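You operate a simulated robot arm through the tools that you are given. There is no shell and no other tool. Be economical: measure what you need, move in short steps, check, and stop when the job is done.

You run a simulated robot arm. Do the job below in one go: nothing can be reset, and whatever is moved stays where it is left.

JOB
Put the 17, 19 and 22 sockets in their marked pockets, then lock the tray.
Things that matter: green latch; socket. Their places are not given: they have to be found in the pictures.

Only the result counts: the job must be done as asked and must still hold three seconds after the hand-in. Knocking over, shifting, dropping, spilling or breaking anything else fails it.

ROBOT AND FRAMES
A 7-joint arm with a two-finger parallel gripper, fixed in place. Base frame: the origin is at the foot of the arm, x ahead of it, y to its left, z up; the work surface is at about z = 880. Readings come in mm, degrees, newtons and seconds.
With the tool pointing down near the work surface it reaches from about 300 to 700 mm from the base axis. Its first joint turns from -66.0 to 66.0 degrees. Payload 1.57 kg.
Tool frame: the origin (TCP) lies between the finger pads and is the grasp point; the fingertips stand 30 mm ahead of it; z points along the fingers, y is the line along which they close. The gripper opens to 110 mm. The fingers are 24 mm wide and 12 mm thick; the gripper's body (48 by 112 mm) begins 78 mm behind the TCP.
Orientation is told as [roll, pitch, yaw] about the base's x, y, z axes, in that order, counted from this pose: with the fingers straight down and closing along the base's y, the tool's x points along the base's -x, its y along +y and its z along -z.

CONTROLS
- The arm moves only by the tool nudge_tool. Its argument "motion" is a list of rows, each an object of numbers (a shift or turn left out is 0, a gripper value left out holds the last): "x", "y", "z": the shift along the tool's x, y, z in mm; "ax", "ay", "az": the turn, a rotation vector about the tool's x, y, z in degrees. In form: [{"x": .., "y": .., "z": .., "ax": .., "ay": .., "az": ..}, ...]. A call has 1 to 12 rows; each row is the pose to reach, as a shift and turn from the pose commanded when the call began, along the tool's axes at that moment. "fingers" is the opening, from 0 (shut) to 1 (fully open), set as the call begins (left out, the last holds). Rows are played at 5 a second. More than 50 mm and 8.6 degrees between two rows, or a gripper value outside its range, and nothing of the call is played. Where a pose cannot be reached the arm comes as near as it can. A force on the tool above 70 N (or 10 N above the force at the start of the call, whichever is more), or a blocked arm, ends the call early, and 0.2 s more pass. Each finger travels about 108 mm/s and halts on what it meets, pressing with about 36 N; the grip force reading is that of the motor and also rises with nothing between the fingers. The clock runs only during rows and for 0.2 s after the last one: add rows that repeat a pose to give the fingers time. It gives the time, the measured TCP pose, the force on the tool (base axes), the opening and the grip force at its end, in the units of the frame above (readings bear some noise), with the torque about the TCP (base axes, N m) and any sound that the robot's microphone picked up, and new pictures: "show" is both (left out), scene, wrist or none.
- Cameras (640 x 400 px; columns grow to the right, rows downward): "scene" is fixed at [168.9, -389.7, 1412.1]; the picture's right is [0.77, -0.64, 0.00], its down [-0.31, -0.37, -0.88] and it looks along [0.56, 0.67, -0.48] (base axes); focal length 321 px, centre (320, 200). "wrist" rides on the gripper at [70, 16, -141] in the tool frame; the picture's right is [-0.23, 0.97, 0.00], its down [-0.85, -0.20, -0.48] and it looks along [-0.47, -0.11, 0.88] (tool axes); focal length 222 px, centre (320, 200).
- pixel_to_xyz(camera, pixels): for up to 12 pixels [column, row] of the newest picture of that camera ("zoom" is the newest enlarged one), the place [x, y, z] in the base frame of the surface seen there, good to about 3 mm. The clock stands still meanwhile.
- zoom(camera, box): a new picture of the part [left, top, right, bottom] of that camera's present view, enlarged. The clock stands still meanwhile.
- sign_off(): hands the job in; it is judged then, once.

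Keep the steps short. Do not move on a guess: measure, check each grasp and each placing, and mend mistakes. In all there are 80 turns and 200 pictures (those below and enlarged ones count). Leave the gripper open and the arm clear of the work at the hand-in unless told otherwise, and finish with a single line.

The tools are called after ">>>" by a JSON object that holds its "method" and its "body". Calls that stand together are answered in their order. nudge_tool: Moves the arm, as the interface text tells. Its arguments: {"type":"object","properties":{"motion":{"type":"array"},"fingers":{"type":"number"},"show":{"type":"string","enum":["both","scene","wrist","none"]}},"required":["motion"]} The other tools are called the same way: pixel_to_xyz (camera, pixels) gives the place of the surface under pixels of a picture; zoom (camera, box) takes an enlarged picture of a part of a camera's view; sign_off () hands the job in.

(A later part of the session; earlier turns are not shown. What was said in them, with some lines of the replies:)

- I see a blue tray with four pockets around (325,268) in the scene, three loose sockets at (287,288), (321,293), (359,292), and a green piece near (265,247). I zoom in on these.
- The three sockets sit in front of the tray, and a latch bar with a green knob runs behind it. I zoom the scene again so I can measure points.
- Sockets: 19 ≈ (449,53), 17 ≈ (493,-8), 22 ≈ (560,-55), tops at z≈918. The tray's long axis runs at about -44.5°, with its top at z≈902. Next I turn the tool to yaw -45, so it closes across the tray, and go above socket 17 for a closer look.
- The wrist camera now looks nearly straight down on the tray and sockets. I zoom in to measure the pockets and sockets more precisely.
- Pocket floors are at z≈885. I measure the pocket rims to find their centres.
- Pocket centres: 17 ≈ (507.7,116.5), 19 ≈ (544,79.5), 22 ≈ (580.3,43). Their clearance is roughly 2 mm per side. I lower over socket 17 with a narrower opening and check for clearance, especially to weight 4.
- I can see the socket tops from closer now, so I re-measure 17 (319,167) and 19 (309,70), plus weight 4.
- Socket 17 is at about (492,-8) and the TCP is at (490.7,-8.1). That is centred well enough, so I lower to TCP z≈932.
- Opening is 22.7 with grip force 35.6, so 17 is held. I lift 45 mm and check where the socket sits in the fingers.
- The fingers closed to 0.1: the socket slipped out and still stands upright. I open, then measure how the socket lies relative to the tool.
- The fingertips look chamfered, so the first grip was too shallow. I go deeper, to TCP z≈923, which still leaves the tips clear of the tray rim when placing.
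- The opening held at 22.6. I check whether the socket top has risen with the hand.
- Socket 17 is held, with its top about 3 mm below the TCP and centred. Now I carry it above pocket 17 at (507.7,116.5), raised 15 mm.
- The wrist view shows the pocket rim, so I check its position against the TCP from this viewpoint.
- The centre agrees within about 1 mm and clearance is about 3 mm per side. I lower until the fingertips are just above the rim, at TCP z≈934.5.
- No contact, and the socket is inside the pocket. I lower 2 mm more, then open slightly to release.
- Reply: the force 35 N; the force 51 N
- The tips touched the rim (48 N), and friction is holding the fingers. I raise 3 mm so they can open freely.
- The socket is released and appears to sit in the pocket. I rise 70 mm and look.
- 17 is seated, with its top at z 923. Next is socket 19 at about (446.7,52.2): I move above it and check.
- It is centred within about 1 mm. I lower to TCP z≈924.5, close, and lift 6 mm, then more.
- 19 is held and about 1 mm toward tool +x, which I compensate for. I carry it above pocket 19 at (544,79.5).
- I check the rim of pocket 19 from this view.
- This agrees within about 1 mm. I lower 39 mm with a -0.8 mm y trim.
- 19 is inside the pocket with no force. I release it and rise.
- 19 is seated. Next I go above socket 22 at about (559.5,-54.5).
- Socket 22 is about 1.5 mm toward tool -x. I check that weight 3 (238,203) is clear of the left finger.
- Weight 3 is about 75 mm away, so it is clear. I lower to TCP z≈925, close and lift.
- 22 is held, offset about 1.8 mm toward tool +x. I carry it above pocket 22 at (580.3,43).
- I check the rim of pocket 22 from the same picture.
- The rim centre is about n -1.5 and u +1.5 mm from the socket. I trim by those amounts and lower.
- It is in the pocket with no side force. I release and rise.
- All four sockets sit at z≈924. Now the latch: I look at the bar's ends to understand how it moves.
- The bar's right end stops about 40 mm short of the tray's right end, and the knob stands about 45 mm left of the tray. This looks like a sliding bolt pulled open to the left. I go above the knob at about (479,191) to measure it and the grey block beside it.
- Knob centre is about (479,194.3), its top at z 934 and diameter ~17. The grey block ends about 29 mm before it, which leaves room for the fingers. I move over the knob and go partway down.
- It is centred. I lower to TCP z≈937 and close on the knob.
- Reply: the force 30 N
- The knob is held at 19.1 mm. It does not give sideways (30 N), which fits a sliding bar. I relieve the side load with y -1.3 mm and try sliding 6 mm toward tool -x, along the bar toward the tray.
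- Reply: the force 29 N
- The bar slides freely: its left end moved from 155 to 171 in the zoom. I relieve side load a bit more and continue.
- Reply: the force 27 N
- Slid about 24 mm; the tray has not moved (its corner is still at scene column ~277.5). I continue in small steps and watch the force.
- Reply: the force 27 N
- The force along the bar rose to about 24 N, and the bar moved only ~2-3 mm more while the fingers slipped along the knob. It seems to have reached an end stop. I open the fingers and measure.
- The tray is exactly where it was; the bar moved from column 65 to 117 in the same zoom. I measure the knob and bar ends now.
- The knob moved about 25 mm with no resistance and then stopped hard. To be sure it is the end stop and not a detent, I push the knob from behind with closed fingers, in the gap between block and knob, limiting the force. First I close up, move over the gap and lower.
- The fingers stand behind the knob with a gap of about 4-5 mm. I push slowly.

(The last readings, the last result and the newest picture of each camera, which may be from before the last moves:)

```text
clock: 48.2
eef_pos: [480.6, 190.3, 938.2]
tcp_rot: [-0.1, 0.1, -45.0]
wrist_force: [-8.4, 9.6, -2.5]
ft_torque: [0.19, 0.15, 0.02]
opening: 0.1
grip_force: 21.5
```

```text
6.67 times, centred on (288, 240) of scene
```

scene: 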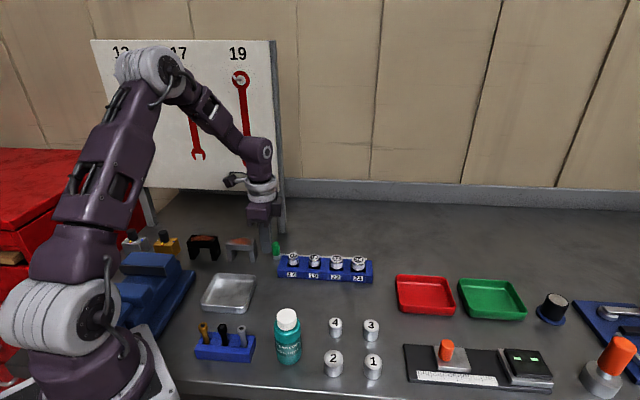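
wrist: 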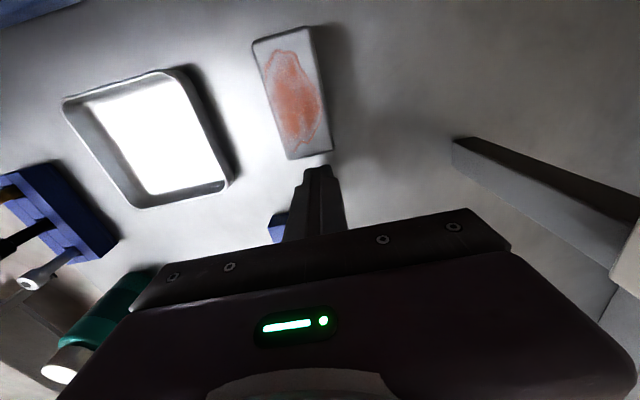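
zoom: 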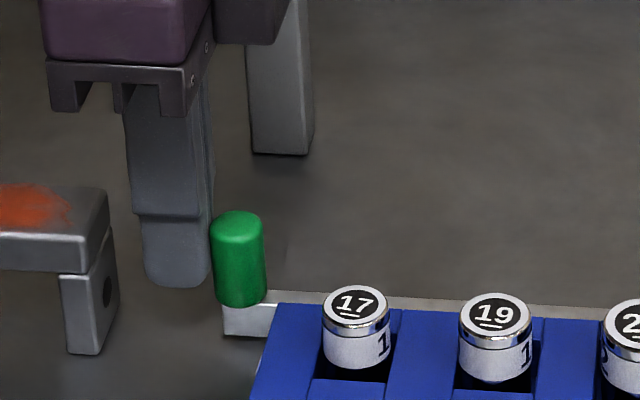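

Contact at 12.7 N and the bar barely moves. I push 1.5 mm further to about 35 N.

>>> {"method": "nudge_tool", "body": {"motion": [{"x": -0.5}, {"x": -1}, {"x": -1.5}, {"x": -1.5}], "show": "scene"}}

>>> {"method": "zoom", "body": {"camera": "scene", "box": [240, 210, 336, 270]}}

```text
clock: 49.2
eef_pos: [481.5, 190.0, 939.0]
tcp_rot: [0.1, 0.1, -45.0]
wrist_force: [-21.8, 24.7, 1.1]
ft_torque: [0.3, 0.37, 0.05]
opening: 0.0
grip_force: 21.7
```

scene: 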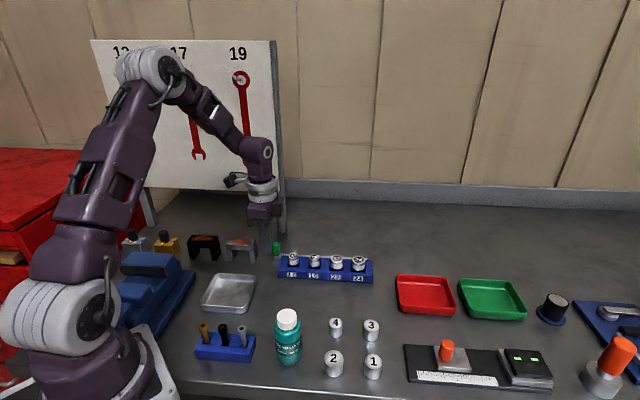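

```text
6.67 times, centred on (288, 240) of scene
```

zoom: 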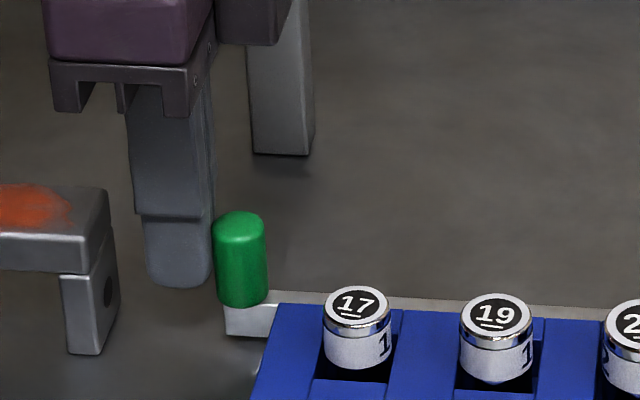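

At 33 N there is no further travel, so this is a hard end stop. I back off and rise clear with the gripper open, then check everything.

>>> {"method": "nudge_tool", "body": {"motion": [{"x": 3}, {"x": 5}, {"x": 5, "z": -30}, {"x": 5, "z": -75}, {"x": 5, "z": -120}, {"x": 5, "z": -160}, {"x": 5, "z": -160}], "show": "none"}}

>>> {"method": "nudge_tool", "body": {"motion": [{"z": 0}, {"z": 0}, {"z": 0}, {"z": 0}, {"z": 0}], "fingers": 1}}

>>> {"method": "zoom", "body": {"camera": "scene", "box": [250, 220, 378, 300]}}

>>> {"method": "pixel_to_xyz", "body": {"camera": "zoom", "pixels": [[215, 182], [319, 187], [432, 190], [543, 197], [127, 120]]}}

```text
clock: 50.8
eef_pos: [480.2, 191.7, 1099.1]
tcp_rot: [0.0, 0.0, -45.0]
wrist_force: [0.2, -0.5, 0.2]
ft_torque: [0.02, 0.04, 0.01]
opening: 0.3
grip_force: 21.6
```

```text
clock: 52.0
eef_pos: [480.7, 192.9, 1099.5]
tcp_rot: [0.0, -0.1, -44.9]
wrist_force: [-1.0, -0.3, 0.8]
ft_torque: [-0.01, 0.0, -0.02]
opening: 110.1
grip_force: 0.0
```

scene: 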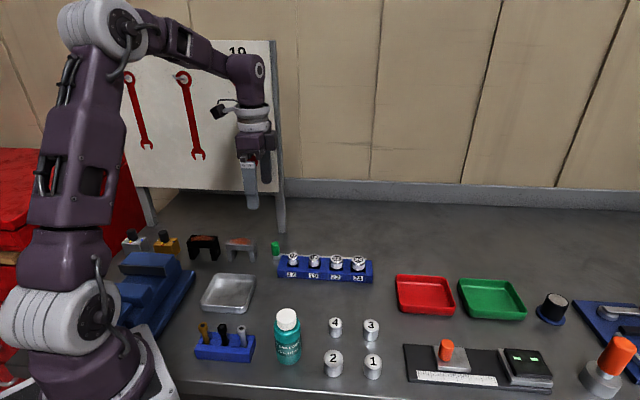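
wrist: 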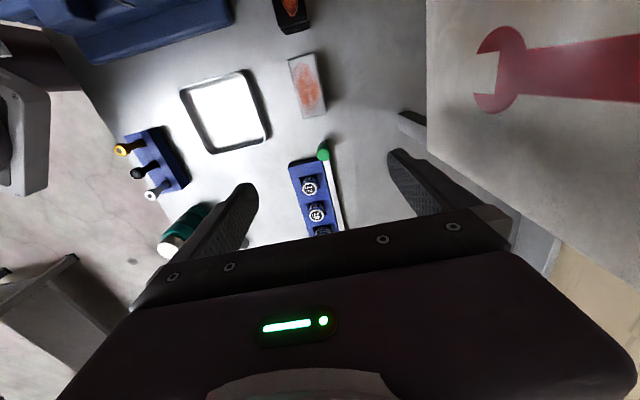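

```text
5.00 times, centred on (314, 260) of scene
```

zoom: 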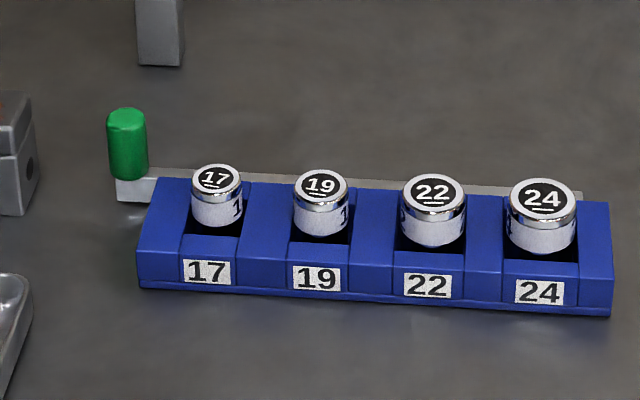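

```text
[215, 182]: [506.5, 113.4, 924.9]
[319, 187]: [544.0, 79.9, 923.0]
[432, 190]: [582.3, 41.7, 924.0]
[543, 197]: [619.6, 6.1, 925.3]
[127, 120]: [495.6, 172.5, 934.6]
```

All four sockets are seated with tops at z≈924, and the tray is exactly where it was. The bolt is at its end stop and the gripper is open and clear, so I hand in.

>>> {"method": "sign_off", "body": {}}

```text
The job is handed in.
```

The 17, 19 and 22 sockets are seated in their marked pockets, and the green latch is slid about 25 mm to its hard stop; the microphone picked up no click, so I took that stop as locked.
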